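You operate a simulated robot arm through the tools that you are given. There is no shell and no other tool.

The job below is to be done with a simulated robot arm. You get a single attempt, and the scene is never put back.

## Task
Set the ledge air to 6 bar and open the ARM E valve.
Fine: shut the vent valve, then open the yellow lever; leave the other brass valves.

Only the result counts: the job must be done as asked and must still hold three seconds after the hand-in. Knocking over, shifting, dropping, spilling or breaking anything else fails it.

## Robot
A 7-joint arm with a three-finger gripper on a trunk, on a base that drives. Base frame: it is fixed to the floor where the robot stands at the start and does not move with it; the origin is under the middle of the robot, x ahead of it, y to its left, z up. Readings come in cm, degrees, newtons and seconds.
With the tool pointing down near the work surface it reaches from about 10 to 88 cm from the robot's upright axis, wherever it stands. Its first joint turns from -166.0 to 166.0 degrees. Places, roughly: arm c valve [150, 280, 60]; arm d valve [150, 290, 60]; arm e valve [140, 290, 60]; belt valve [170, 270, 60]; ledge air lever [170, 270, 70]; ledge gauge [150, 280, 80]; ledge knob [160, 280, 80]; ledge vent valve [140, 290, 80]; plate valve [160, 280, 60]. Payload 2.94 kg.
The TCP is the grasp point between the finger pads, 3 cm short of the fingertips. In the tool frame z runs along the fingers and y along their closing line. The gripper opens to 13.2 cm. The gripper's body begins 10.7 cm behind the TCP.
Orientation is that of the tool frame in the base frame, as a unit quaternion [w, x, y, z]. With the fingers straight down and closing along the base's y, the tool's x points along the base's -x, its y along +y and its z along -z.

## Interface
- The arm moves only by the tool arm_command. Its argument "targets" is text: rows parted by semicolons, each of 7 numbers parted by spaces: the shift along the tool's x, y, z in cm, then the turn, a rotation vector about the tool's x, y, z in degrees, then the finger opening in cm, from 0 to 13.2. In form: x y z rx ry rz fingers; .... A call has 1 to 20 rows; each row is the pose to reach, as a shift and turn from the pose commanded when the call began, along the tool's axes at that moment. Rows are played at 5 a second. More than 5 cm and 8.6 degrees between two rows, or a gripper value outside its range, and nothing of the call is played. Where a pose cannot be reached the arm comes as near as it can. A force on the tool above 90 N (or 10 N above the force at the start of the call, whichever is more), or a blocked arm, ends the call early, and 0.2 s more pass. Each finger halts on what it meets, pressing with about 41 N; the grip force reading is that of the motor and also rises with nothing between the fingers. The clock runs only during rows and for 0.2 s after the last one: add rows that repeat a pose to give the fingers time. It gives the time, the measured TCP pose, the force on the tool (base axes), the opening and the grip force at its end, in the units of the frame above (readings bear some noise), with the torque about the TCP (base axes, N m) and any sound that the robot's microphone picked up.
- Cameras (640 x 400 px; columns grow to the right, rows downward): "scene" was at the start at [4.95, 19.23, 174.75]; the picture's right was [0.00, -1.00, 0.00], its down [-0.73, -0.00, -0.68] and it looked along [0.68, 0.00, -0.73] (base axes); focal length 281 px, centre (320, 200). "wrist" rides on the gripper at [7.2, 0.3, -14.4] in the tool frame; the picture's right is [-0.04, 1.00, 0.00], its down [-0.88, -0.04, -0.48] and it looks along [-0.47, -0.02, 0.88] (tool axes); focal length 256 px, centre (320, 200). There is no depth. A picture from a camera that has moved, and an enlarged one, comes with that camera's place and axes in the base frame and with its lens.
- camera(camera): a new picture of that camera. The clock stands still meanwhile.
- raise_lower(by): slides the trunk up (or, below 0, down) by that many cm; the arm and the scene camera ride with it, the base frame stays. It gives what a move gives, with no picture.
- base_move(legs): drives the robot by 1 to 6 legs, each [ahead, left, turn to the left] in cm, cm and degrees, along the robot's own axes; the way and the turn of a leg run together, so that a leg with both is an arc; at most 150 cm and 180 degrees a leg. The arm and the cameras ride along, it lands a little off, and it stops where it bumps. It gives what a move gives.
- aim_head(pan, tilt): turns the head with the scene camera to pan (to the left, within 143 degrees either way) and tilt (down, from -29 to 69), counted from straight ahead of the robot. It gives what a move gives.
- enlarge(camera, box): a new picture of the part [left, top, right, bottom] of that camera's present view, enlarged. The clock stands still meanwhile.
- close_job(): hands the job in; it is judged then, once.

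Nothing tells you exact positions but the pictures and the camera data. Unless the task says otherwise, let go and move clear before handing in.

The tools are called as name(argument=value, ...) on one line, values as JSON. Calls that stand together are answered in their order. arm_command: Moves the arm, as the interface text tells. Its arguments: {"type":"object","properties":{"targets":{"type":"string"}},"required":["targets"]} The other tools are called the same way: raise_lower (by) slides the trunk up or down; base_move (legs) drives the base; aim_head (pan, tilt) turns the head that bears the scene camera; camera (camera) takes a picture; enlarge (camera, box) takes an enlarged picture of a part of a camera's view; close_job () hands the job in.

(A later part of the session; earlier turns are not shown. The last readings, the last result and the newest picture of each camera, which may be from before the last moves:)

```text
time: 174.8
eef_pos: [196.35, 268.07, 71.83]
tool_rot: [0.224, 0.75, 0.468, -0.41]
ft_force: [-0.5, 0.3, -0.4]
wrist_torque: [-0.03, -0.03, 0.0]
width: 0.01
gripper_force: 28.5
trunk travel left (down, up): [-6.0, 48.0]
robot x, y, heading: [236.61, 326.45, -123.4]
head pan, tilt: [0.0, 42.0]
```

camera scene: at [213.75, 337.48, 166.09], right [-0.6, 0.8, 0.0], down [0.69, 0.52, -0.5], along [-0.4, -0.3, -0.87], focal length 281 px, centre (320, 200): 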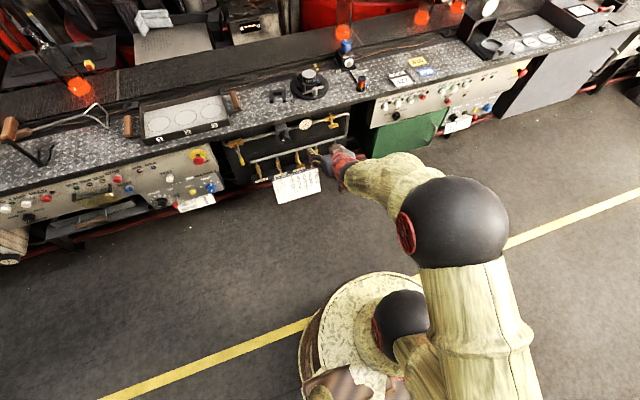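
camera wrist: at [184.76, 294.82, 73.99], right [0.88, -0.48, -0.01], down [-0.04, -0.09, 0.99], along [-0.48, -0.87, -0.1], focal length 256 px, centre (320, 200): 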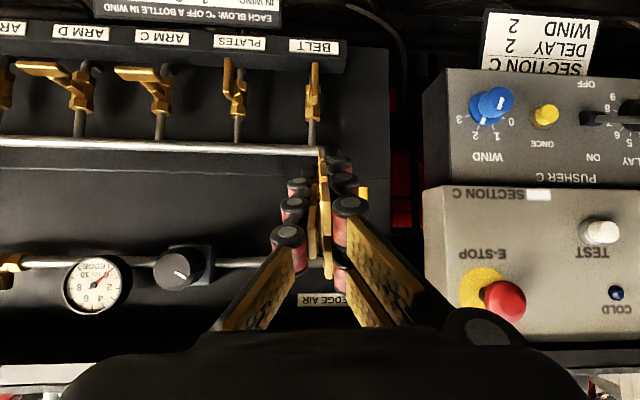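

Good. Now I'll straighten the tool orientation and bring the closed fingers to just left of the lever's line, still 8 cm out.

arm_command(targets="0.3 -4.2 -0.3 1.1 0.1 1.9 0; 0.6 -8.5 -0.65 2.3 0.1 3.7 0; 0.92 -12.73 -0.98 3.4 0.2 5.6 0; 0.92 -12.73 -0.98 3.4 0.2 5.6 0")

camera(camera="wrist")

enlarge(camera="scene", box=[320, 120, 520, 270])

```text
time: 175.8
eef_pos: [185.81, 275.3, 72.3]
tool_rot: [0.221, 0.779, 0.419, -0.41]
ft_force: [-0.2, 0.5, -0.4]
wrist_torque: [0.01, -0.03, 0.02]
width: 0.0
gripper_force: 28.4
trunk travel left (down, up): [-6.0, 48.0]
robot x, y, heading: [236.44, 326.47, -123.5]
head pan, tilt: [0.0, 42.0]
```

```text
taken
camera wrist: at [194.87, 288.35, 74.46], right [0.82, -0.57, 0.04], down [-0.09, -0.07, 0.99], along [-0.57, -0.82, -0.1], focal length 256 px, centre (320, 200)
```

wrist: 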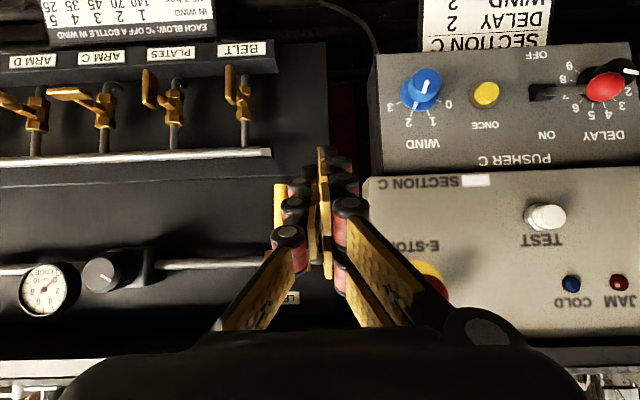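

```text
2.67 times, centred on (420, 195) of scene
camera zoom: at [248.99, 311.72, 156.47], right [-0.83, 0.55, 0.0], down [0.37, 0.56, -0.74], along [-0.41, -0.62, -0.67], focal length 749 px, centre (53, 213)
```

zoom: 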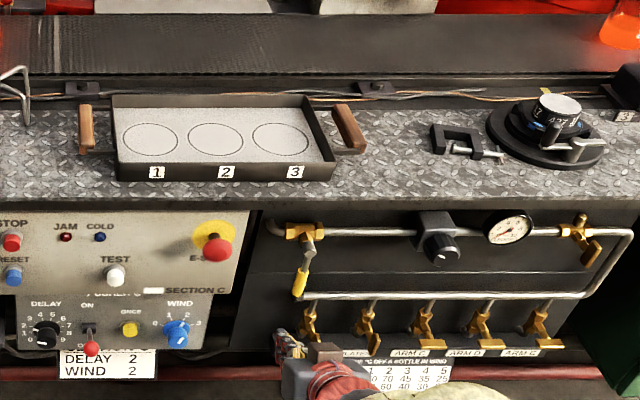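

The fingertips are lined up just left of the hanging lever. I'll move straight in beside it.

arm_command(targets="-1.3 0 2.8 0 0 0 0; -2.6 0 5.6 0 0 0 0; -3.9 0 8.4 0 0 0 0; -5.1 0 11.17 0 0 0 0; -5.1 0 11.17 0 0 0 0")

enlarge(camera="scene", box=[380, 160, 480, 250])

enlarge(camera="wrist", box=[220, 90, 420, 230])

```text
time: 176.9
eef_pos: [178.92, 265.08, 70.07]
tool_rot: [0.221, 0.779, 0.418, -0.411]
ft_force: [-0.1, -0.1, -0.3]
wrist_torque: [-0.04, 0.01, -0.04]
width: 0.01
gripper_force: 28.6
trunk travel left (down, up): [-6.0, 48.0]
robot x, y, heading: [236.29, 326.62, -123.5]
head pan, tilt: [0.0, 42.0]
```

```text
4.44 times, centred on (430, 205) of scene
camera zoom: at [248.99, 311.67, 156.47], right [-0.83, 0.55, 0.0], down [0.37, 0.56, -0.74], along [-0.41, -0.62, -0.67], focal length 1249 px, centre (-169, 178)
```

zoom: 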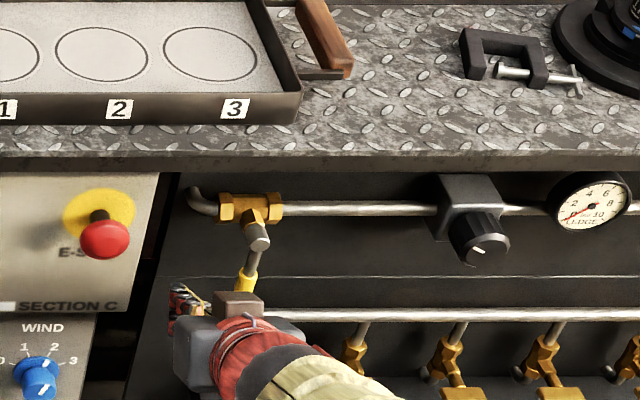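

```text
2.86 times, centred on (320, 160) of wrist
camera zoom: at [188.12, 278.16, 72.28], right [0.82, -0.57, 0.04], down [-0.09, -0.07, 0.99], along [-0.57, -0.82, -0.1], focal length 731 px, centre (320, 314)
```

zoom: 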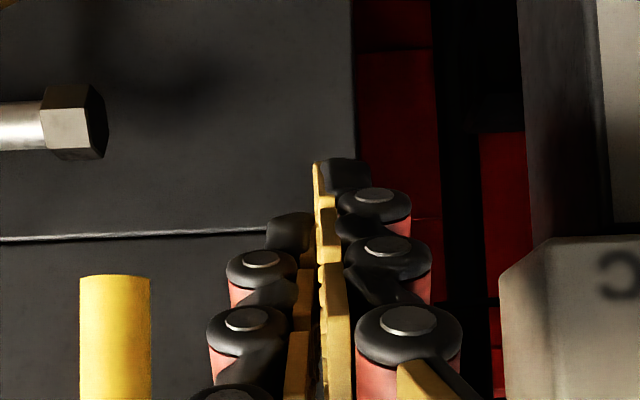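

The fingers are beside the lever, with the grip in view at left. I'll push it to the right a little to test that this direction is free.

arm_command(targets="0 -1 0 0 0 0 0; 0 -2 0 0 0 0 0; 0 -2.8 0 0 0 0 0; 0 -3.5 0 0 0 0 0; 0 -4 0 0 0 0 0; 0 -4 0 0 0 0 0")

enlarge(camera="scene", box=[380, 160, 480, 250])

enlarge(camera="wrist", box=[220, 90, 420, 230])

```text
time: 178.3
eef_pos: [175.51, 267.26, 70.22]
tool_rot: [0.221, 0.779, 0.418, -0.412]
ft_force: [1.3, 0.6, 0.5]
wrist_torque: [-0.02, -0.01, -0.01]
width: 0.0
gripper_force: 28.7
trunk travel left (down, up): [-6.0, 48.0]
robot x, y, heading: [236.03, 326.41, -123.5]
head pan, tilt: [0.0, 42.0]
```

```text
4.44 times, centred on (430, 205) of scene
camera zoom: at [249.01, 311.7, 156.47], right [-0.83, 0.55, 0.0], down [0.37, 0.56, -0.74], along [-0.41, -0.62, -0.67], focal length 1249 px, centre (-169, 178)
```

zoom: 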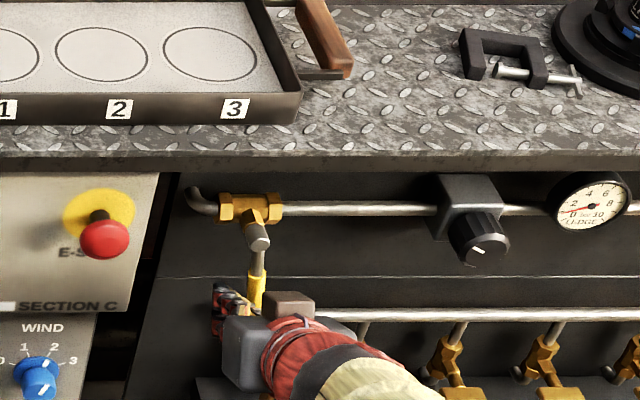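

```text
2.86 times, centred on (320, 160) of wrist
camera zoom: at [184.79, 280.43, 72.34], right [0.82, -0.57, 0.04], down [-0.09, -0.06, 0.99], along [-0.57, -0.82, -0.1], focal length 731 px, centre (320, 314)
```

zoom: 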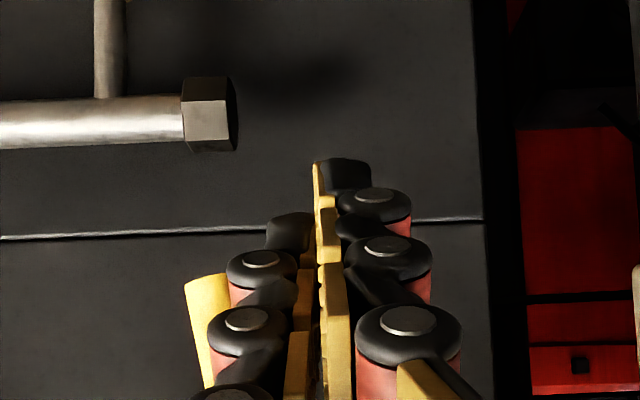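

The lever swings freely to the right. I'll follow its arc round and up toward horizontal.

arm_command(targets="-0.36 -1.23 -0.25 0 0 0 0; -0.99 -2.46 -0.68 0 0 0 0; -1.84 -3.46 -1.26 0 0 0 0; -2.89 -4.15 -1.98 0 0 0 0; -4.04 -4.5 -2.77 0 0 0 0; -4.04 -4.5 -2.77 0 0 0 0")

enlarge(camera="scene", box=[380, 160, 480, 250])

enlarge(camera="wrist", box=[220, 90, 420, 230])

```text
time: 179.8
eef_pos: [171.82, 269.73, 75.04]
tool_rot: [0.22, 0.78, 0.417, -0.411]
ft_force: [3.1, 5.0, -4.5]
wrist_torque: [-0.09, 0.09, -0.03]
width: 0.01
gripper_force: 28.6
trunk travel left (down, up): [-6.0, 48.0]
robot x, y, heading: [236.17, 326.66, -123.2]
head pan, tilt: [0.0, 42.0]
```

```text
4.44 times, centred on (430, 205) of scene
camera zoom: at [248.98, 311.71, 156.47], right [-0.83, 0.55, 0.0], down [0.37, 0.56, -0.74], along [-0.41, -0.62, -0.67], focal length 1249 px, centre (-169, 178)
```

zoom: 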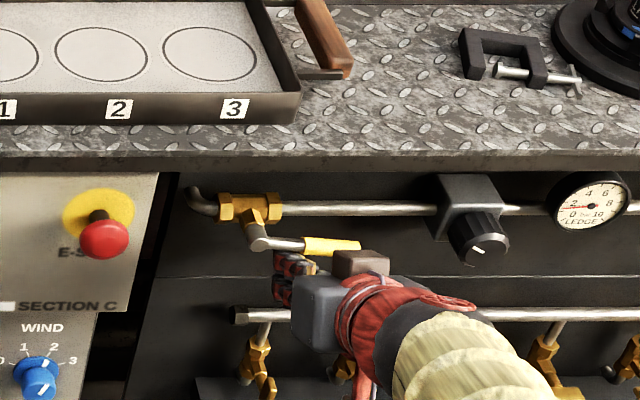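

```text
2.86 times, centred on (320, 160) of wrist
camera zoom: at [181.02, 282.93, 77.22], right [0.82, -0.57, 0.04], down [-0.09, -0.07, 0.99], along [-0.57, -0.82, -0.1], focal length 731 px, centre (320, 314)
```

zoom: 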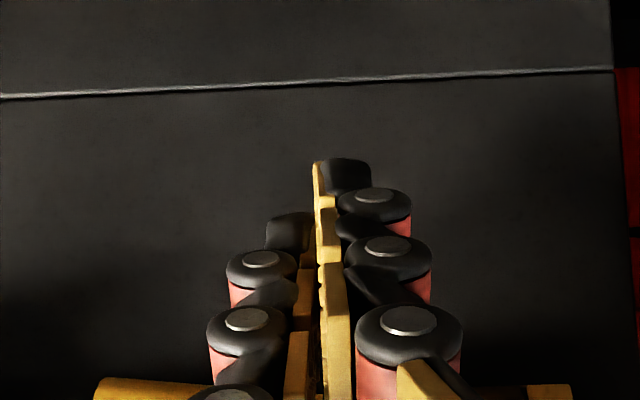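

The lever now lies almost in line with the pipe and the gauge has started to read. I'll push up slightly more to bring it to its stop.

arm_command(targets="-0.25 0 -0.17 0 0 0 0; -0.5 0 -0.34 0 0 0 0; -0.75 0 -0.51 0 0 0 0; -0.75 0 -0.51 0 0 0 0")

enlarge(camera="scene", box=[380, 160, 480, 250])

```text
time: 180.8
eef_pos: [171.93, 269.86, 75.44]
tool_rot: [0.221, 0.78, 0.419, -0.408]
ft_force: [3.8, 6.9, -19.4]
wrist_torque: [-0.03, 0.12, -0.13]
width: 0.02
gripper_force: 28.5
trunk travel left (down, up): [-6.0, 48.0]
robot x, y, heading: [235.99, 326.61, -123.4]
head pan, tilt: [0.0, 42.0]
```

```text
4.44 times, centred on (430, 205) of scene
camera zoom: at [248.88, 311.63, 156.46], right [-0.83, 0.55, 0.0], down [0.37, 0.56, -0.74], along [-0.41, -0.62, -0.67], focal length 1249 px, centre (-169, 178)
```

zoom: 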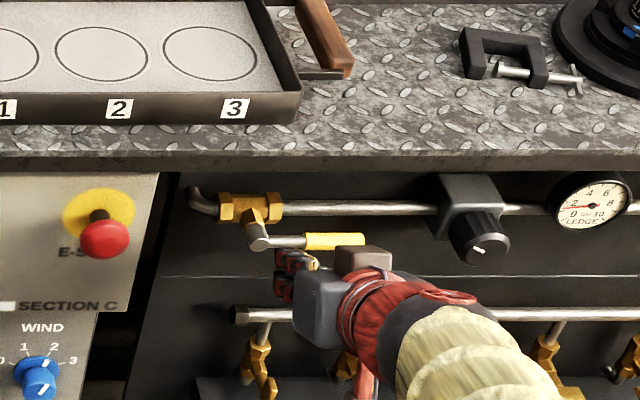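

The lever is level with the pipe and against its stop. I'll lower the fingers off it and draw straight back, then read the gauge.

arm_command(targets="0.62 0 0.42 0 0 0 0; 1.24 0 0.85 0 0 0 0; 1.24 0 -3 0 0 0 0; 1.24 0 -7 0 0 0 0; 1.24 0 -11 0 0 0 0; 1.24 0 -14 0 0 0 0; 1.24 0 -14 0 0 0 0")

camera(camera="wrist")

enlarge(camera="scene", box=[390, 160, 550, 270])

```text
time: 182.3
eef_pos: [178.65, 280.13, 83.0]
tool_rot: [0.221, 0.78, 0.418, -0.411]
ft_force: [0.6, 0.0, -0.2]
wrist_torque: [-0.01, -0.02, 0.01]
width: 0.0
gripper_force: 28.6
trunk travel left (down, up): [-6.0, 48.0]
robot x, y, heading: [236.29, 326.62, -123.4]
head pan, tilt: [0.0, 42.0]
```

```text
taken
camera wrist: at [187.85, 293.19, 85.12], right [0.82, -0.57, 0.04], down [-0.09, -0.06, 0.99], along [-0.57, -0.82, -0.1], focal length 256 px, centre (320, 200)
```

wrist: 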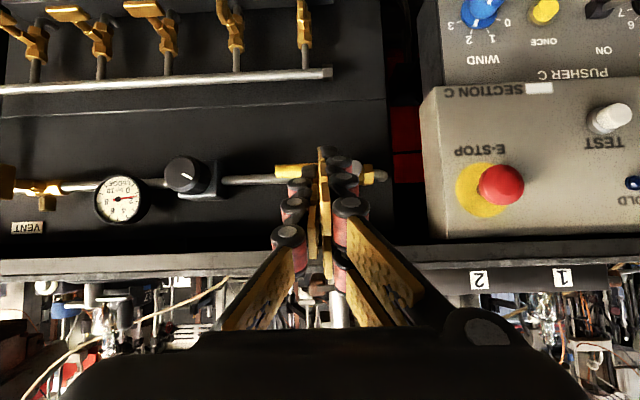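

```text
3.64 times, centred on (470, 215) of scene
camera zoom: at [249.05, 311.74, 156.47], right [-0.83, 0.55, 0.0], down [0.37, 0.56, -0.74], along [-0.41, -0.62, -0.67], focal length 1022 px, centre (-226, 146)
```

zoom: 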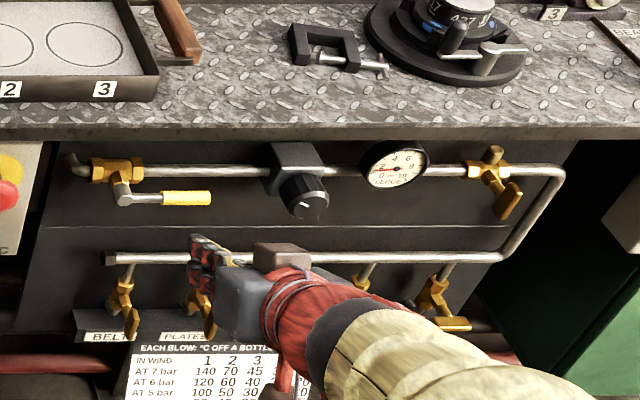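

The yellow lever is open, lying along the pipe. I'll read the gauge and see the knob closely.

enlarge(camera="wrist", box=[80, 140, 240, 240])

enlarge(camera="scene", box=[450, 190, 520, 240])

```text
4.00 times, centred on (160, 190) of wrist
camera zoom: at [187.85, 293.19, 85.12], right [0.82, -0.57, 0.04], down [-0.09, -0.06, 0.99], along [-0.57, -0.82, -0.1], focal length 1024 px, centre (960, 240)
```

zoom: 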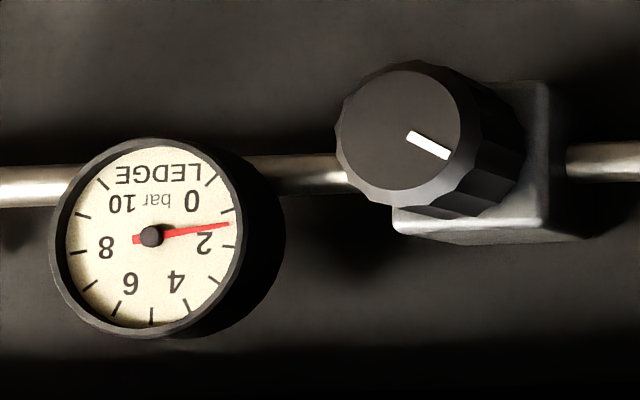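

```text
8.00 times, centred on (485, 215) of scene
camera zoom: at [249.05, 311.74, 156.47], right [-0.83, 0.55, 0.0], down [0.37, 0.56, -0.74], along [-0.41, -0.62, -0.67], focal length 2248 px, centre (-1000, 80)
```

zoom: 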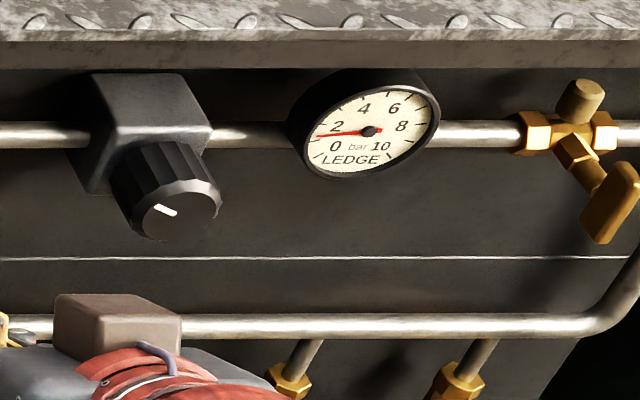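

The lever's open and the gauge reads about 1.5 bar. Next is the black knob, at about 21 cm right of the lever; I'll shift the base 20 cm right so the knob is well placed for the arm.

base_move(legs=[[0, -20, 0]])

```text
time: 183.9
eef_pos: [162.18, 291.01, 82.81]
tool_rot: [0.22, 0.78, 0.417, -0.411]
ft_force: [-0.4, 0.4, 0.8]
wrist_torque: [0.03, 0.01, 0.0]
width: 0.0
gripper_force: 28.6
trunk travel left (down, up): [-6.0, 48.0]
robot x, y, heading: [219.72, 337.23, -123.4]
head pan, tilt: [0.0, 42.0]
```

Now I'll open the fingers, centre them before the knob at a safe distance and test how far the wrist can roll each way.

arm_command(targets="0.4 2 -3.3 0 0 0 4; 0.91 4 -6.65 0 0 0 8; 0.91 4 -6.65 0 0 8 8; 0.91 4 -6.65 0 0 16 8; 0.91 4 -6.65 0 0 24 8; 0.91 4 -6.65 0 0 32 8; 0.91 4 -6.65 0 0 40 8; 0.91 4 -6.65 0 0 40 8")

camera(camera="wrist")

```text
time: 185.7
eef_pos: [168.89, 293.74, 85.87]
tool_rot: [0.349, 0.876, 0.126, -0.31]
ft_force: [0.3, 0.1, 0.9]
wrist_torque: [0.03, -0.03, 0.01]
width: 8.03
gripper_force: 0.1
trunk travel left (down, up): [-6.0, 48.0]
robot x, y, heading: [219.83, 337.41, -123.5]
head pan, tilt: [0.0, 42.0]
```

```text
taken
camera wrist: at [181.21, 303.46, 89.67], right [0.4, -0.73, 0.56], down [-0.48, 0.35, 0.8], along [-0.78, -0.59, -0.21], focal length 256 px, centre (320, 200)
```

wrist: 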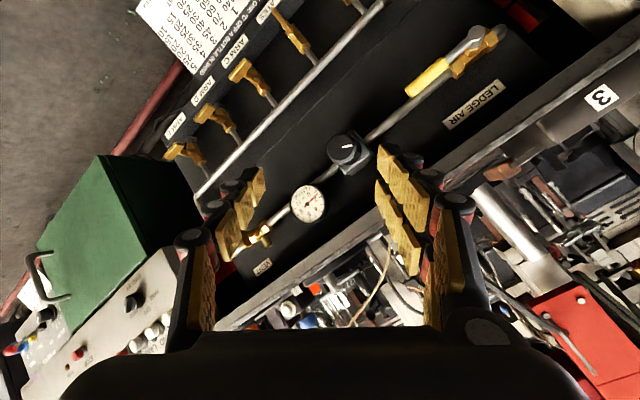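

Rolling +40° works. I'll test further, to about +85°.

arm_command(targets="0 0 0 0 0 8 8; 0 0 0 0 0 16 8; 0 0 0 0 0 24 8; 0 0 0 0 0 32 8; 0 0 0 0 0 40 8; 0 0 0 0 0 45 8; 0 0 0 0 0 45 8")

enlarge(camera="wrist", box=[220, 80, 420, 260])

```text
time: 187.3
eef_pos: [168.75, 293.82, 85.89]
tool_rot: [0.441, 0.857, -0.218, -0.154]
ft_force: [0.1, -0.3, -1.1]
wrist_torque: [-0.04, 0.01, -0.04]
width: 8.01
gripper_force: 0.1
trunk travel left (down, up): [-6.0, 48.0]
robot x, y, heading: [219.79, 337.16, -123.3]
head pan, tilt: [0.0, 42.0]
```

```text
2.22 times, centred on (320, 170) of wrist
camera zoom: at [181.56, 299.78, 93.81], right [-0.28, -0.49, 0.82], down [-0.53, 0.8, 0.3], along [-0.8, -0.35, -0.48], focal length 569 px, centre (320, 267)
```

zoom: 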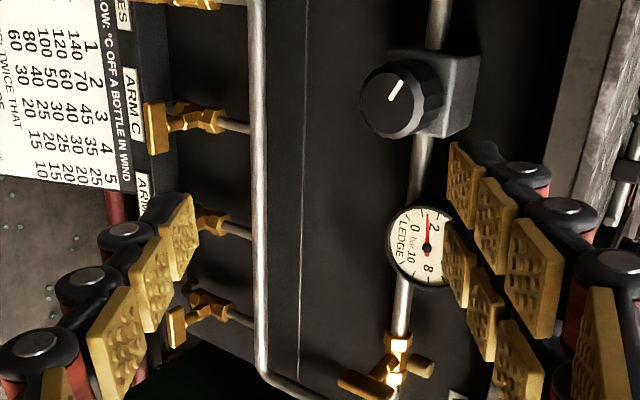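

Positive roll is free to at least +85°, so clockwise turning is possible. I'll lower the trunk to the bottom, roll back to neutral, and try to flatten the tool pitch so it lines up better with the knob's axis.

raise_lower(by=-5.5)

arm_command(targets="0 0 0 0 0 -8 8; 0 0 0 0 0 -16 8; 0 0 0 0 0 -24 8; 0 0 0 0 0 -32 8; 0 0 0 0 0 -40 8; 0 0 0 0 0 -48 8; 0 0 0 0 0 -56 8; 0 0 0 0 0 -64 8; 0 0 0 0 0 -72 8; 0 0 0 0 0 -80 8; 0 0 0 0 0 -85 8; 0 0 0 0 0 -85 8")

```text
time: 188.3
eef_pos: [168.79, 293.68, 80.37]
tool_rot: [0.44, 0.857, -0.218, -0.154]
ft_force: [-0.4, -0.1, 0.6]
wrist_torque: [0.02, 0.0, 0.01]
width: 8.02
gripper_force: 0.1
trunk travel left (down, up): [-0.5, 53.5]
robot x, y, heading: [219.92, 337.39, -123.3]
head pan, tilt: [0.0, 42.0]
```

```text
time: 190.9
eef_pos: [168.91, 293.78, 80.45]
tool_rot: [0.221, 0.779, 0.419, -0.41]
ft_force: [-0.6, 1.2, -0.4]
wrist_torque: [-0.02, 0.0, -0.01]
width: 7.98
gripper_force: 0.0
trunk travel left (down, up): [-0.5, 53.5]
robot x, y, heading: [219.47, 337.5, -123.3]
head pan, tilt: [0.0, 42.0]
```

arm_command(targets="0 0 0.8 0 -5 0 8; 0 0 1.6 0 -10 0 8; 0 0 2.4 0 -15 0 8; 0 0 2.4 0 -15 0 8")

camera(camera="wrist")

```text
time: 191.9
eef_pos: [167.67, 291.93, 79.02]
tool_rot: [0.274, 0.719, 0.386, -0.51]
ft_force: [-0.6, 0.3, -1.2]
wrist_torque: [0.0, -0.02, -0.03]
width: 7.98
gripper_force: 0.1
trunk travel left (down, up): [-0.5, 53.5]
robot x, y, heading: [219.47, 337.38, -123.7]
head pan, tilt: [0.0, 42.0]
```

```text
taken
camera wrist: at [176.87, 305.2, 77.02], right [0.82, -0.56, 0.04], down [0.06, 0.15, 0.99], along [-0.56, -0.81, 0.16], focal length 256 px, centre (320, 200)
```

wrist: 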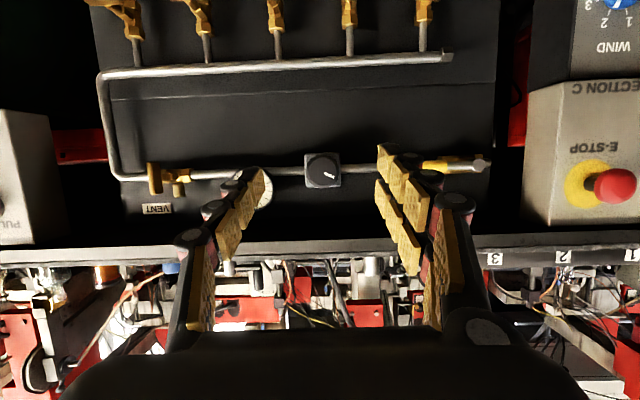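

The pitch is now about 19°, with no reach problem. I'll try flattening 10° more.

arm_command(targets="0 0 0.5 0 -5 0 8; 0 0 1 0 -10 0 8; 0 0 1.5 0 -14 0 8; 0 0 1.5 0 -14 0 8")

```text
time: 192.9
eef_pos: [166.97, 290.85, 78.47]
tool_rot: [0.318, 0.651, 0.349, -0.594]
ft_force: [-0.1, 0.0, -0.5]
wrist_torque: [0.03, 0.01, -0.03]
width: 8.01
gripper_force: 0.0
trunk travel left (down, up): [-0.5, 53.5]
robot x, y, heading: [219.53, 337.39, -123.1]
head pan, tilt: [0.0, 42.0]
```

The tool is now nearly horizontal (about 5°) and centred on the knob 14 cm out. I'll advance with open fingers until they flank the knob.

arm_command(targets="-0.45 -0.03 4 0 0 0 8; -0.8 -0.06 7.5 0 0 0 8; -0.8 -0.06 7.5 0 0 0 8")

camera(camera="wrist")

enlarge(camera="scene", box=[320, 140, 480, 260])

```text
time: 193.7
eef_pos: [162.6, 284.57, 78.74]
tool_rot: [0.319, 0.651, 0.35, -0.593]
ft_force: [-0.5, 0.4, 0.1]
wrist_torque: [-0.02, -0.03, -0.01]
width: 8.01
gripper_force: 0.1
trunk travel left (down, up): [-0.5, 53.5]
robot x, y, heading: [219.7, 337.23, -123.5]
head pan, tilt: [0.0, 42.0]
```

```text
taken
camera wrist: at [171.28, 296.91, 72.87], right [0.83, -0.56, 0.04], down [0.18, 0.35, 0.92], along [-0.53, -0.76, 0.39], focal length 256 px, centre (320, 200)
```

wrist: 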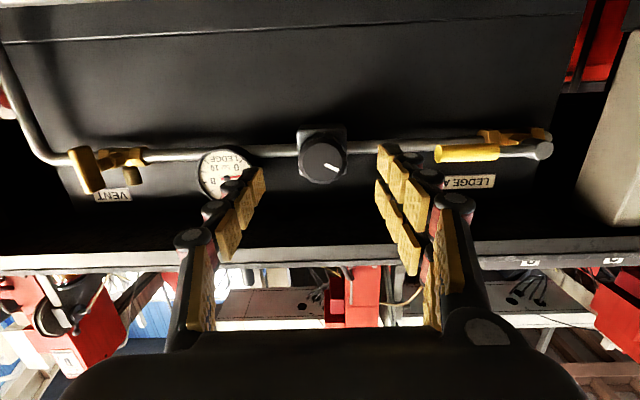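

```text
3.33 times, centred on (400, 200) of scene
camera zoom: at [232.49, 322.57, 150.97], right [-0.83, 0.55, 0.0], down [0.37, 0.56, -0.74], along [-0.41, -0.62, -0.67], focal length 937 px, centre (53, 200)
```

zoom: 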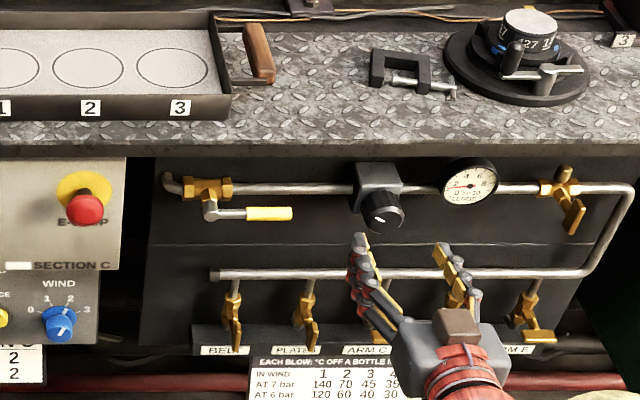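

The knob is centred between the fingers. I'll advance the last 6.5 cm and close on it.

arm_command(targets="-0.25 0.1 3.2 0 0 0 8; -0.5 0.2 6.45 0 0 0 8; -0.5 0.2 6.45 0 0 0 8")

camera(camera="wrist")

enlarge(camera="scene", box=[380, 160, 480, 240])

```text
time: 194.5
eef_pos: [159.17, 279.14, 78.58]
tool_rot: [0.319, 0.652, 0.35, -0.593]
ft_force: [-0.5, 0.6, -0.1]
wrist_torque: [-0.01, 0.01, -0.04]
width: 7.99
gripper_force: 0.0
trunk travel left (down, up): [-0.5, 53.5]
robot x, y, heading: [219.2, 337.07, -123.3]
head pan, tilt: [0.0, 42.0]
```

```text
taken
camera wrist: at [167.87, 291.44, 72.75], right [0.83, -0.56, 0.04], down [0.18, 0.35, 0.92], along [-0.53, -0.76, 0.39], focal length 256 px, centre (320, 200)
```

wrist: 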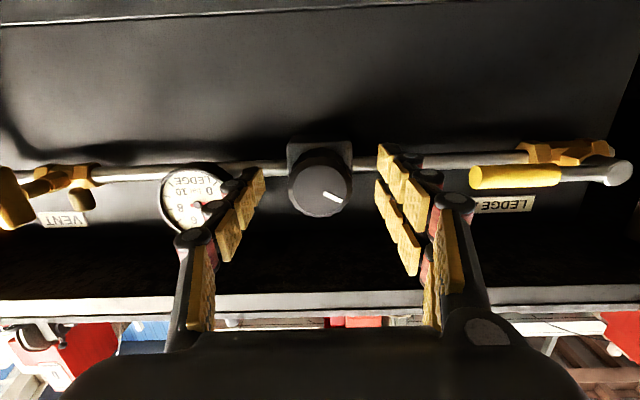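

```text
5.00 times, centred on (430, 200) of scene
camera zoom: at [232.49, 322.56, 150.97], right [-0.83, 0.55, 0.0], down [0.37, 0.56, -0.74], along [-0.41, -0.62, -0.67], focal length 1405 px, centre (-230, 200)
```

zoom: 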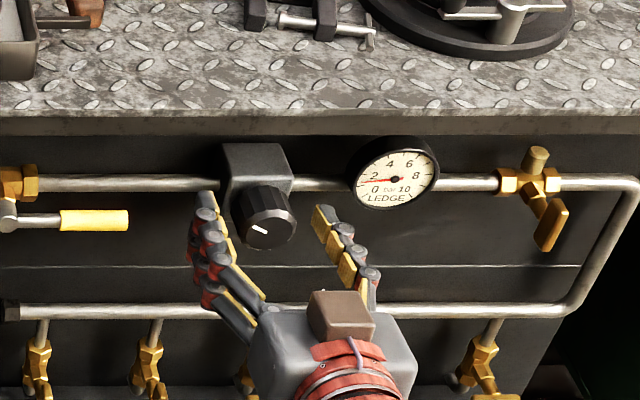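

The fingers straddle the knob. I'll close the grip and check.

arm_command(targets="0 0 0 0 0 0 5; 0 0 0 0 0 0 3; 0 0 0 0 0 0 3; 0 0 0 0 0 0 3; 0 0 0 0 0 0 3")

enlarge(camera="scene", box=[380, 160, 480, 240])

enlarge(camera="wrist", box=[120, 120, 420, 280])

```text
time: 195.7
eef_pos: [159.32, 279.08, 78.55]
tool_rot: [0.317, 0.653, 0.349, -0.593]
ft_force: [1.2, -0.4, -0.3]
wrist_torque: [-0.01, 0.0, 0.0]
width: 4.11
gripper_force: 35.9
trunk travel left (down, up): [-0.5, 53.5]
robot x, y, heading: [219.96, 337.52, -123.4]
head pan, tilt: [0.0, 42.0]
```

```text
5.00 times, centred on (430, 200) of scene
camera zoom: at [232.51, 322.58, 150.97], right [-0.83, 0.55, 0.0], down [0.37, 0.56, -0.74], along [-0.41, -0.62, -0.67], focal length 1405 px, centre (-230, 200)
```

zoom: 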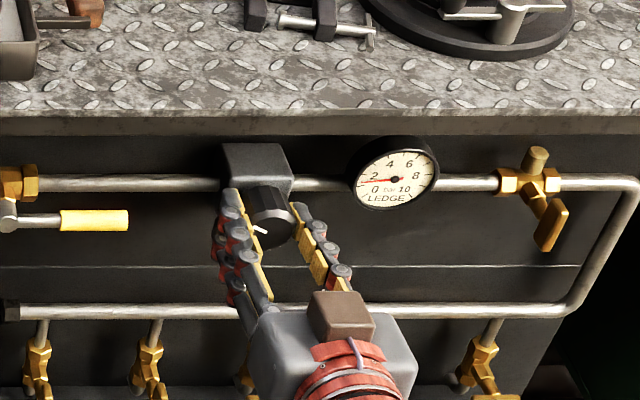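

```text
2.13 times, centred on (270, 200) of wrist
camera zoom: at [167.89, 291.47, 72.76], right [0.83, -0.56, 0.04], down [0.18, 0.35, 0.92], along [-0.53, -0.76, 0.39], focal length 546 px, centre (427, 200)
```

zoom: 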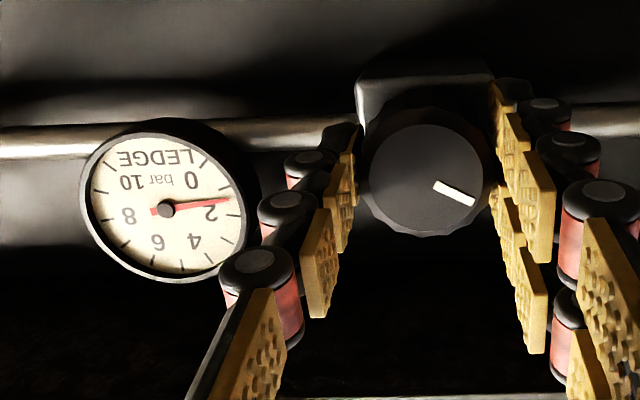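

A firm grip on the knob (4.1 cm wide). I'll turn clockwise 24° and read the gauge to learn its scale.

arm_command(targets="0 0 0 0 0 6 3; 0 0 0 0 0 12 3; 0 0 0 0 0 18 3; 0 0 0 0 0 24 3; 0 0 0 0 0 24 3")

enlarge(camera="scene", box=[400, 170, 480, 220])

enlarge(camera="wrist", box=[120, 120, 420, 280])

```text
time: 196.9
eef_pos: [159.31, 279.05, 78.62]
tool_rot: [0.436, 0.71, 0.206, -0.513]
ft_force: [3.8, 0.1, 0.4]
wrist_torque: [-0.43, 0.26, 1.19]
width: 4.11
gripper_force: 45.0
trunk travel left (down, up): [-0.5, 53.5]
robot x, y, heading: [219.85, 337.44, -123.4]
head pan, tilt: [0.0, 42.0]
```

```text
8.00 times, centred on (440, 195) of scene
camera zoom: at [232.53, 322.58, 150.97], right [-0.83, 0.55, 0.0], down [0.37, 0.56, -0.74], along [-0.41, -0.62, -0.67], focal length 2248 px, centre (-640, 240)
```

zoom: 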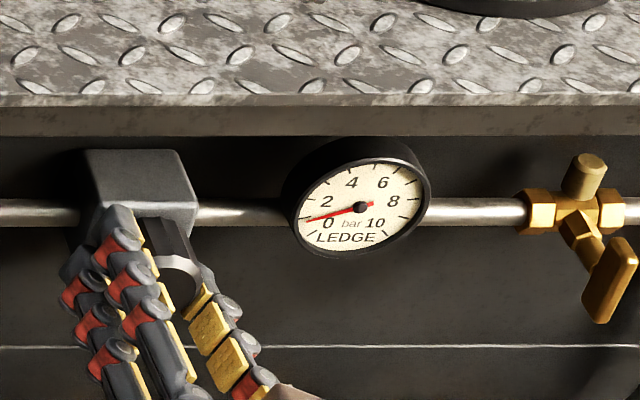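

```text
2.13 times, centred on (270, 200) of wrist
camera zoom: at [170.34, 289.76, 73.52], right [0.72, -0.53, 0.45], down [-0.11, 0.55, 0.83], along [-0.68, -0.65, 0.34], focal length 546 px, centre (427, 200)
```

zoom: 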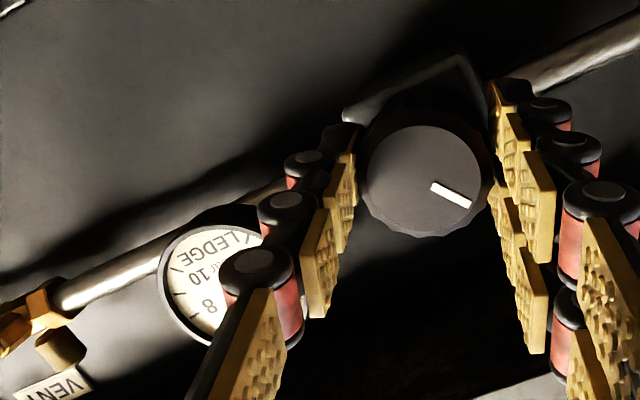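

The gauge dropped slightly (about 1.3 to 1.0 bar) with that clockwise turn, so this regulator seems to raise pressure counter-clockwise. I'll turn back to confirm.

arm_command(targets="0 0 0 0 0 -6 3; 0 0 0 0 0 -12 3; 0 0 0 0 0 -18 3; 0 0 0 0 0 -24 3; 0 0 0 0 0 -24 3")

enlarge(camera="scene", box=[400, 170, 480, 220])

enlarge(camera="wrist", box=[120, 120, 420, 280])

```text
time: 198.1
eef_pos: [159.21, 279.16, 78.62]
tool_rot: [0.319, 0.651, 0.351, -0.593]
ft_force: [0.3, -1.5, 0.6]
wrist_torque: [0.08, -0.06, -0.22]
width: 4.07
gripper_force: 45.3
trunk travel left (down, up): [-0.5, 53.5]
robot x, y, heading: [219.79, 336.99, -123.2]
head pan, tilt: [0.0, 42.0]
```

```text
8.00 times, centred on (440, 195) of scene
camera zoom: at [232.5, 322.56, 150.97], right [-0.83, 0.55, 0.0], down [0.37, 0.56, -0.74], along [-0.41, -0.62, -0.67], focal length 2248 px, centre (-640, 240)
```

zoom: 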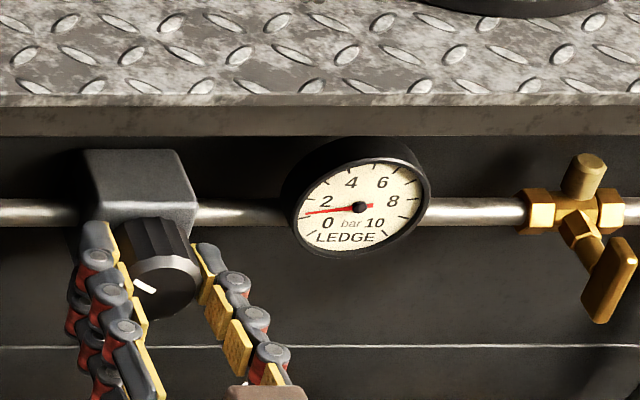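

```text
2.13 times, centred on (270, 200) of wrist
camera zoom: at [167.89, 291.46, 72.76], right [0.83, -0.56, 0.04], down [0.18, 0.35, 0.92], along [-0.53, -0.76, 0.39], focal length 546 px, centre (427, 200)
```

zoom: 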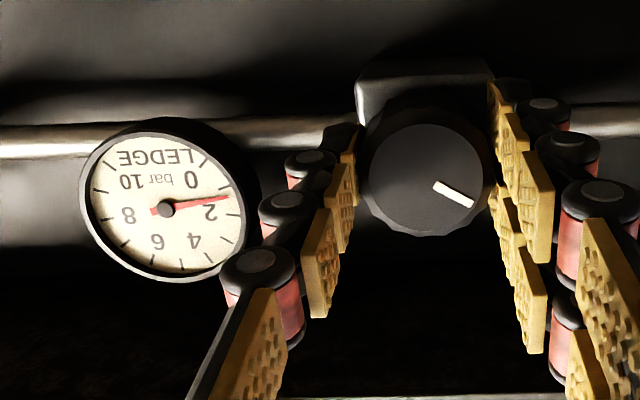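

Confirmed: clockwise lowers and counter-clockwise raises the pressure, roughly 0.35 bar per 24°. I'll open the fingers, wind the wrist forward +120°, and regrip for a long counter-clockwise stroke.

arm_command(targets="0 0 0 0 0 0 5.5; 0 0 0 0 0 0 6.6; 0 0 0 0 0 8 6.6; 0 0 0 0 0 16 6.6; 0 0 0 0 0 24 6.6; 0 0 0 0 0 32 6.6; 0 0 0 0 0 40 6.6; 0 0 0 0 0 48 6.6; 0 0 0 0 0 56 6.6; 0 0 0 0 0 64 6.6; 0 0 0 0 0 72 6.6; 0 0 0 0 0 80 6.6; 0 0 0 0 0 88 6.6; 0 0 0 0 0 96 6.6; 0 0 0 0 0 104 6.6; 0 0 0 0 0 112 6.6; 0 0 0 0 0 120 6.6; 0 0 0 0 0 120 6.6")

enlarge(camera="scene", box=[390, 160, 490, 240])

camera(camera="wrist")

```text
time: 201.9
eef_pos: [159.28, 279.16, 78.53]
tool_rot: [0.673, 0.627, -0.391, -0.02]
ft_force: [0.5, -0.2, -1.0]
wrist_torque: [0.01, -0.03, 0.03]
width: 6.59
gripper_force: 0.1
trunk travel left (down, up): [-0.5, 53.5]
robot x, y, heading: [219.83, 337.41, -123.4]
head pan, tilt: [0.0, 42.0]
```

```text
5.00 times, centred on (440, 200) of scene
camera zoom: at [232.5, 322.57, 150.97], right [-0.83, 0.55, 0.0], down [0.37, 0.56, -0.74], along [-0.41, -0.62, -0.67], focal length 1405 px, centre (-280, 200)
```

zoom: 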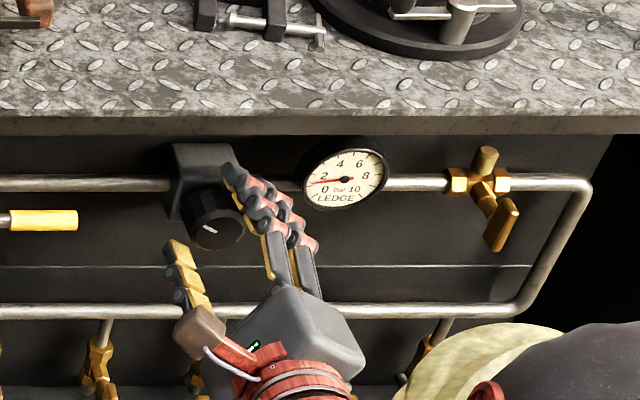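

```text
taken
camera wrist: at [172.15, 287.42, 83.8], right [-0.49, 0.23, 0.84], down [-0.33, 0.84, -0.43], along [-0.8, -0.49, -0.34], focal length 256 px, centre (320, 200)
```

wrist: 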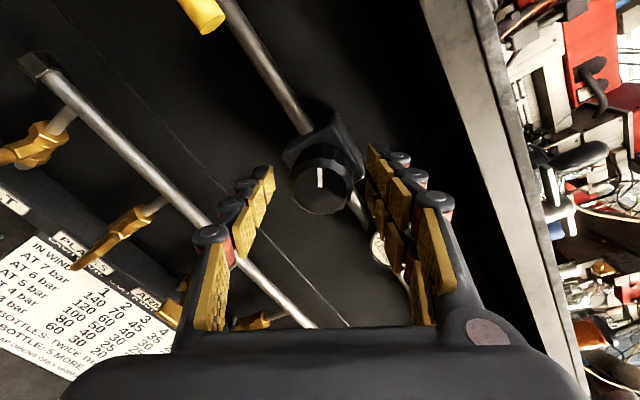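

Rolled +120° without contact. I'll check the whole arm in the scene before regripping.

camera(camera="scene")

```text
taken
camera scene: at [232.5, 322.57, 150.97], right [-0.83, 0.55, 0.0], down [0.37, 0.56, -0.74], along [-0.41, -0.62, -0.67], focal length 281 px, centre (320, 200)
```

scene: 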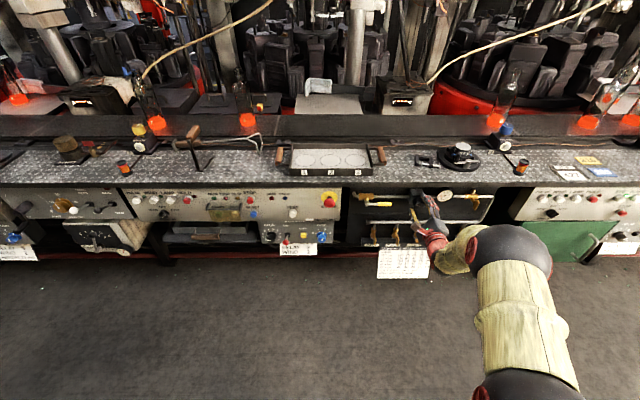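

The elbow is well clear of everything. I'll close on the knob and turn it counter-clockwise.

arm_command(targets="0 0 0 0 0 0 4.5; 0 0 0 0 0 0 3; 0 0 0 0 0 0 3; 0 0 0 0 0 0 3; 0 0 0 0 0 -6 3; 0 0 0 0 0 -12 3; 0 0 0 0 0 -18 3; 0 0 0 0 0 -24 3; 0 0 0 0 0 -30 3; 0 0 0 0 0 -36 3; 0 0 0 0 0 -42 3; 0 0 0 0 0 -48 3; 0 0 0 0 0 -54 3; 0 0 0 0 0 -60 3; 0 0 0 0 0 -60 3")

enlarge(camera="scene", box=[400, 170, 480, 220])

camera(camera="wrist")

```text
time: 205.1
eef_pos: [159.34, 279.23, 78.67]
tool_rot: [0.573, 0.738, -0.023, -0.355]
ft_force: [-5.3, 4.1, 9.7]
wrist_torque: [-0.99, 0.68, 0.28]
width: 4.2
gripper_force: 45.3
trunk travel left (down, up): [-0.5, 53.5]
robot x, y, heading: [219.7, 337.56, -123.4]
head pan, tilt: [0.0, 42.0]
```

```text
8.00 times, centred on (440, 195) of scene
camera zoom: at [232.53, 322.69, 150.98], right [-0.83, 0.55, 0.0], down [0.37, 0.56, -0.74], along [-0.41, -0.62, -0.67], focal length 2248 px, centre (-640, 240)
```

zoom: 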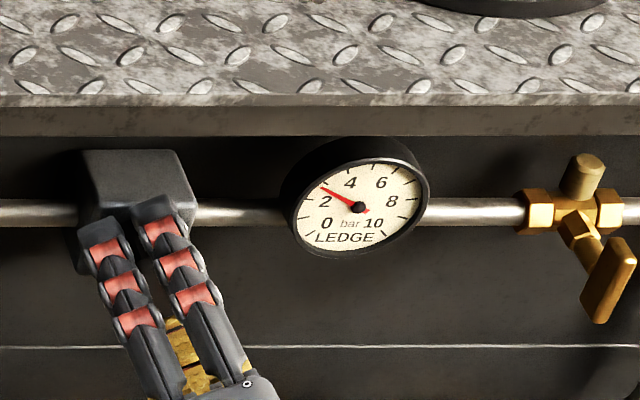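

```text
taken
camera wrist: at [172.79, 287.84, 76.69], right [0.34, -0.32, 0.88], down [-0.41, 0.79, 0.45], along [-0.85, -0.51, 0.14], focal length 256 px, centre (320, 200)
```

wrist: 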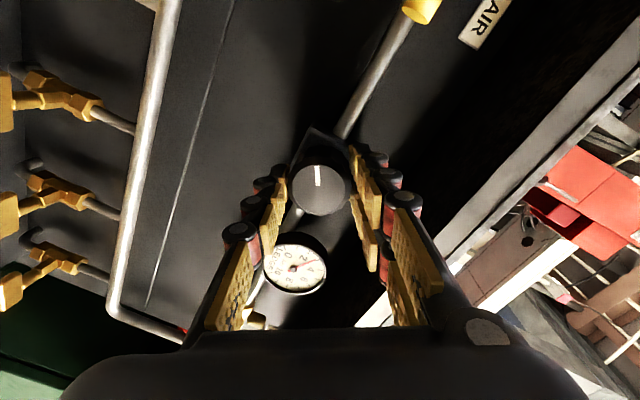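

Pressure climbs as expected: about 3 bar now (roughly 37° per bar). I'll keep turning another 56°.

arm_command(targets="0 0 0 0 0 -6 3; 0 0 0 0 0 -12 3; 0 0 0 0 0 -18 3; 0 0 0 0 0 -24 3; 0 0 0 0 0 -30 3; 0 0 0 0 0 -36 3; 0 0 0 0 0 -42 3; 0 0 0 0 0 -48 3; 0 0 0 0 0 -56 3; 0 0 0 0 0 -56 3")

enlarge(camera="scene", box=[420, 180, 470, 215])

enlarge(camera="wrist", box=[120, 120, 420, 280])

```text
time: 207.3
eef_pos: [159.25, 279.24, 78.61]
tool_rot: [0.338, 0.663, 0.326, -0.582]
ft_force: [-3.6, 8.3, 12.1]
wrist_torque: [-0.24, 0.21, -0.3]
width: 4.05
gripper_force: 45.0
trunk travel left (down, up): [-0.5, 53.5]
robot x, y, heading: [219.71, 337.34, -123.5]
head pan, tilt: [0.0, 42.0]
```

```text
11.43 times, centred on (445, 198) of scene
camera zoom: at [232.55, 322.71, 150.99], right [-0.83, 0.55, 0.0], down [0.37, 0.56, -0.74], along [-0.41, -0.62, -0.67], focal length 3211 px, centre (-1109, 229)
```

zoom: 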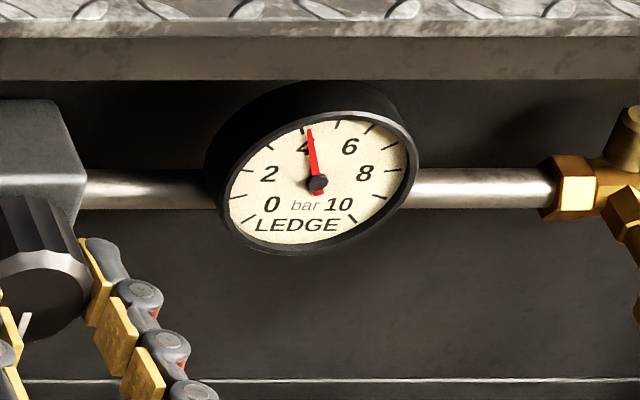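

```text
2.13 times, centred on (270, 200) of wrist
camera zoom: at [168.34, 291.26, 72.84], right [0.82, -0.56, 0.11], down [0.13, 0.38, 0.91], along [-0.55, -0.74, 0.39], focal length 546 px, centre (427, 200)
```

zoom: 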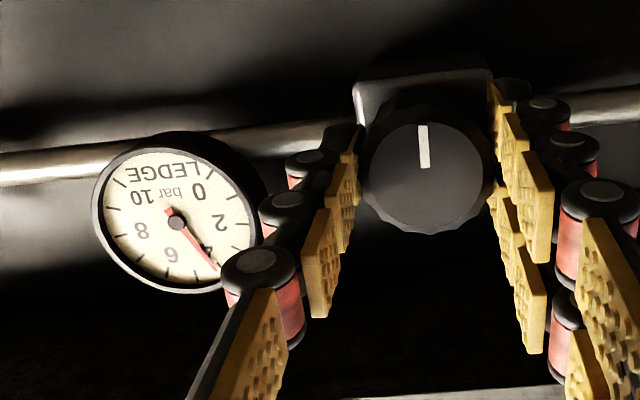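

About 4.2 bar now. I'll release, wind the wrist back +84°, and regrip for the rest.

arm_command(targets="0 0 0 0 0 0 5.5; 0 0 0 0 0 0 6.6; 0 0 0 0 0 0 6.6; 0 0 0 0 0 8 6.6; 0 0 0 0 0 16 6.6; 0 0 0 0 0 24 6.6; 0 0 0 0 0 32 6.6; 0 0 0 0 0 40 6.6; 0 0 0 0 0 48 6.6; 0 0 0 0 0 56 6.6; 0 0 0 0 0 64 6.6; 0 0 0 0 0 72 6.6; 0 0 0 0 0 80 6.6; 0 0 0 0 0 84 6.6; 0 0 0 0 0 84 6.6")

enlarge(camera="scene", box=[420, 180, 470, 215])

camera(camera="wrist")

```text
time: 210.5
eef_pos: [159.34, 279.11, 78.5]
tool_rot: [0.641, 0.712, -0.202, -0.205]
ft_force: [0.1, 0.0, -0.4]
wrist_torque: [-0.02, 0.01, 0.01]
width: 6.62
gripper_force: 0.0
trunk travel left (down, up): [-0.5, 53.5]
robot x, y, heading: [219.44, 337.21, -123.3]
head pan, tilt: [0.0, 42.0]
```

```text
11.43 times, centred on (445, 198) of scene
camera zoom: at [232.5, 322.57, 150.97], right [-0.83, 0.55, 0.0], down [0.37, 0.56, -0.74], along [-0.41, -0.62, -0.67], focal length 3211 px, centre (-1109, 229)
```

zoom: 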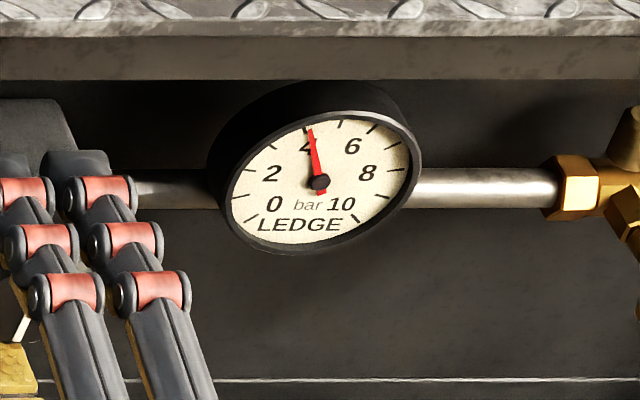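

```text
taken
camera wrist: at [173.32, 287.05, 79.99], right [-0.06, -0.07, 1.0], down [-0.47, 0.88, 0.04], along [-0.88, -0.47, -0.09], focal length 256 px, centre (320, 200)
```

wrist: 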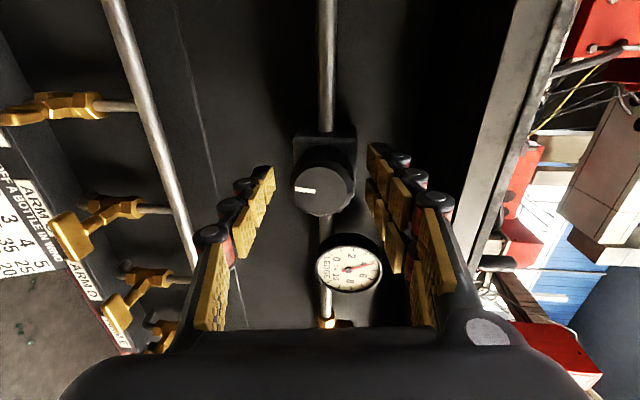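

Good. Closing again and turning counter-clockwise 60°.

arm_command(targets="0 0 0 0 0 0 4.5; 0 0 0 0 0 0 3; 0 0 0 0 0 0 3; 0 0 0 0 0 0 3; 0 0 0 0 0 -6 3; 0 0 0 0 0 -12 3; 0 0 0 0 0 -18 3; 0 0 0 0 0 -24 3; 0 0 0 0 0 -30 3; 0 0 0 0 0 -36 3; 0 0 0 0 0 -42 3; 0 0 0 0 0 -48 3; 0 0 0 0 0 -54 3; 0 0 0 0 0 -60 3; 0 0 0 0 0 -60 3")

enlarge(camera="scene", box=[420, 180, 470, 215])

enlarge(camera="wrist", box=[160, 120, 460, 320])

```text
time: 213.7
eef_pos: [159.25, 279.12, 78.61]
tool_rot: [0.453, 0.716, 0.183, -0.499]
ft_force: [-8.1, -0.3, 13.5]
wrist_torque: [-0.72, 0.47, 0.53]
width: 4.13
gripper_force: 45.2
trunk travel left (down, up): [-0.5, 53.5]
robot x, y, heading: [219.59, 337.37, -123.3]
head pan, tilt: [0.0, 42.0]
```

```text
11.43 times, centred on (445, 198) of scene
camera zoom: at [232.53, 322.66, 150.98], right [-0.83, 0.55, 0.0], down [0.37, 0.56, -0.74], along [-0.41, -0.62, -0.67], focal length 3211 px, centre (-1109, 229)
```

zoom: 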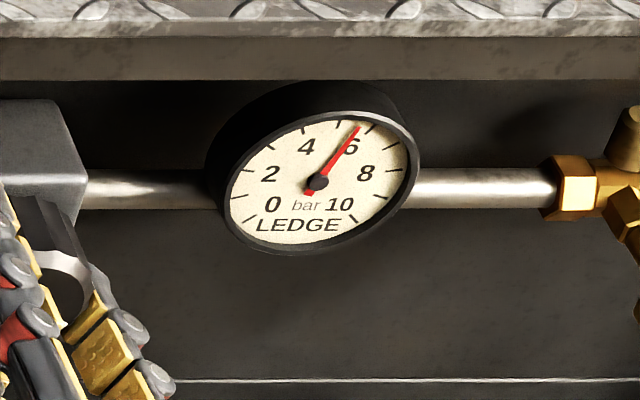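

```text
2.00 times, centred on (310, 220) of wrist
camera zoom: at [170.63, 289.54, 73.83], right [0.69, -0.52, 0.5], down [-0.15, 0.58, 0.8], along [-0.71, -0.63, 0.33], focal length 512 px, centre (340, 160)
```

zoom: 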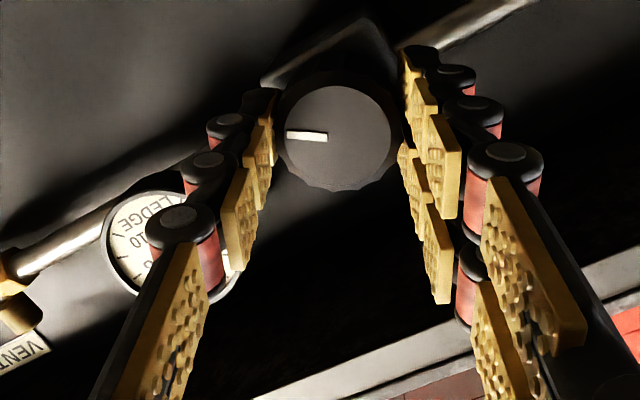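

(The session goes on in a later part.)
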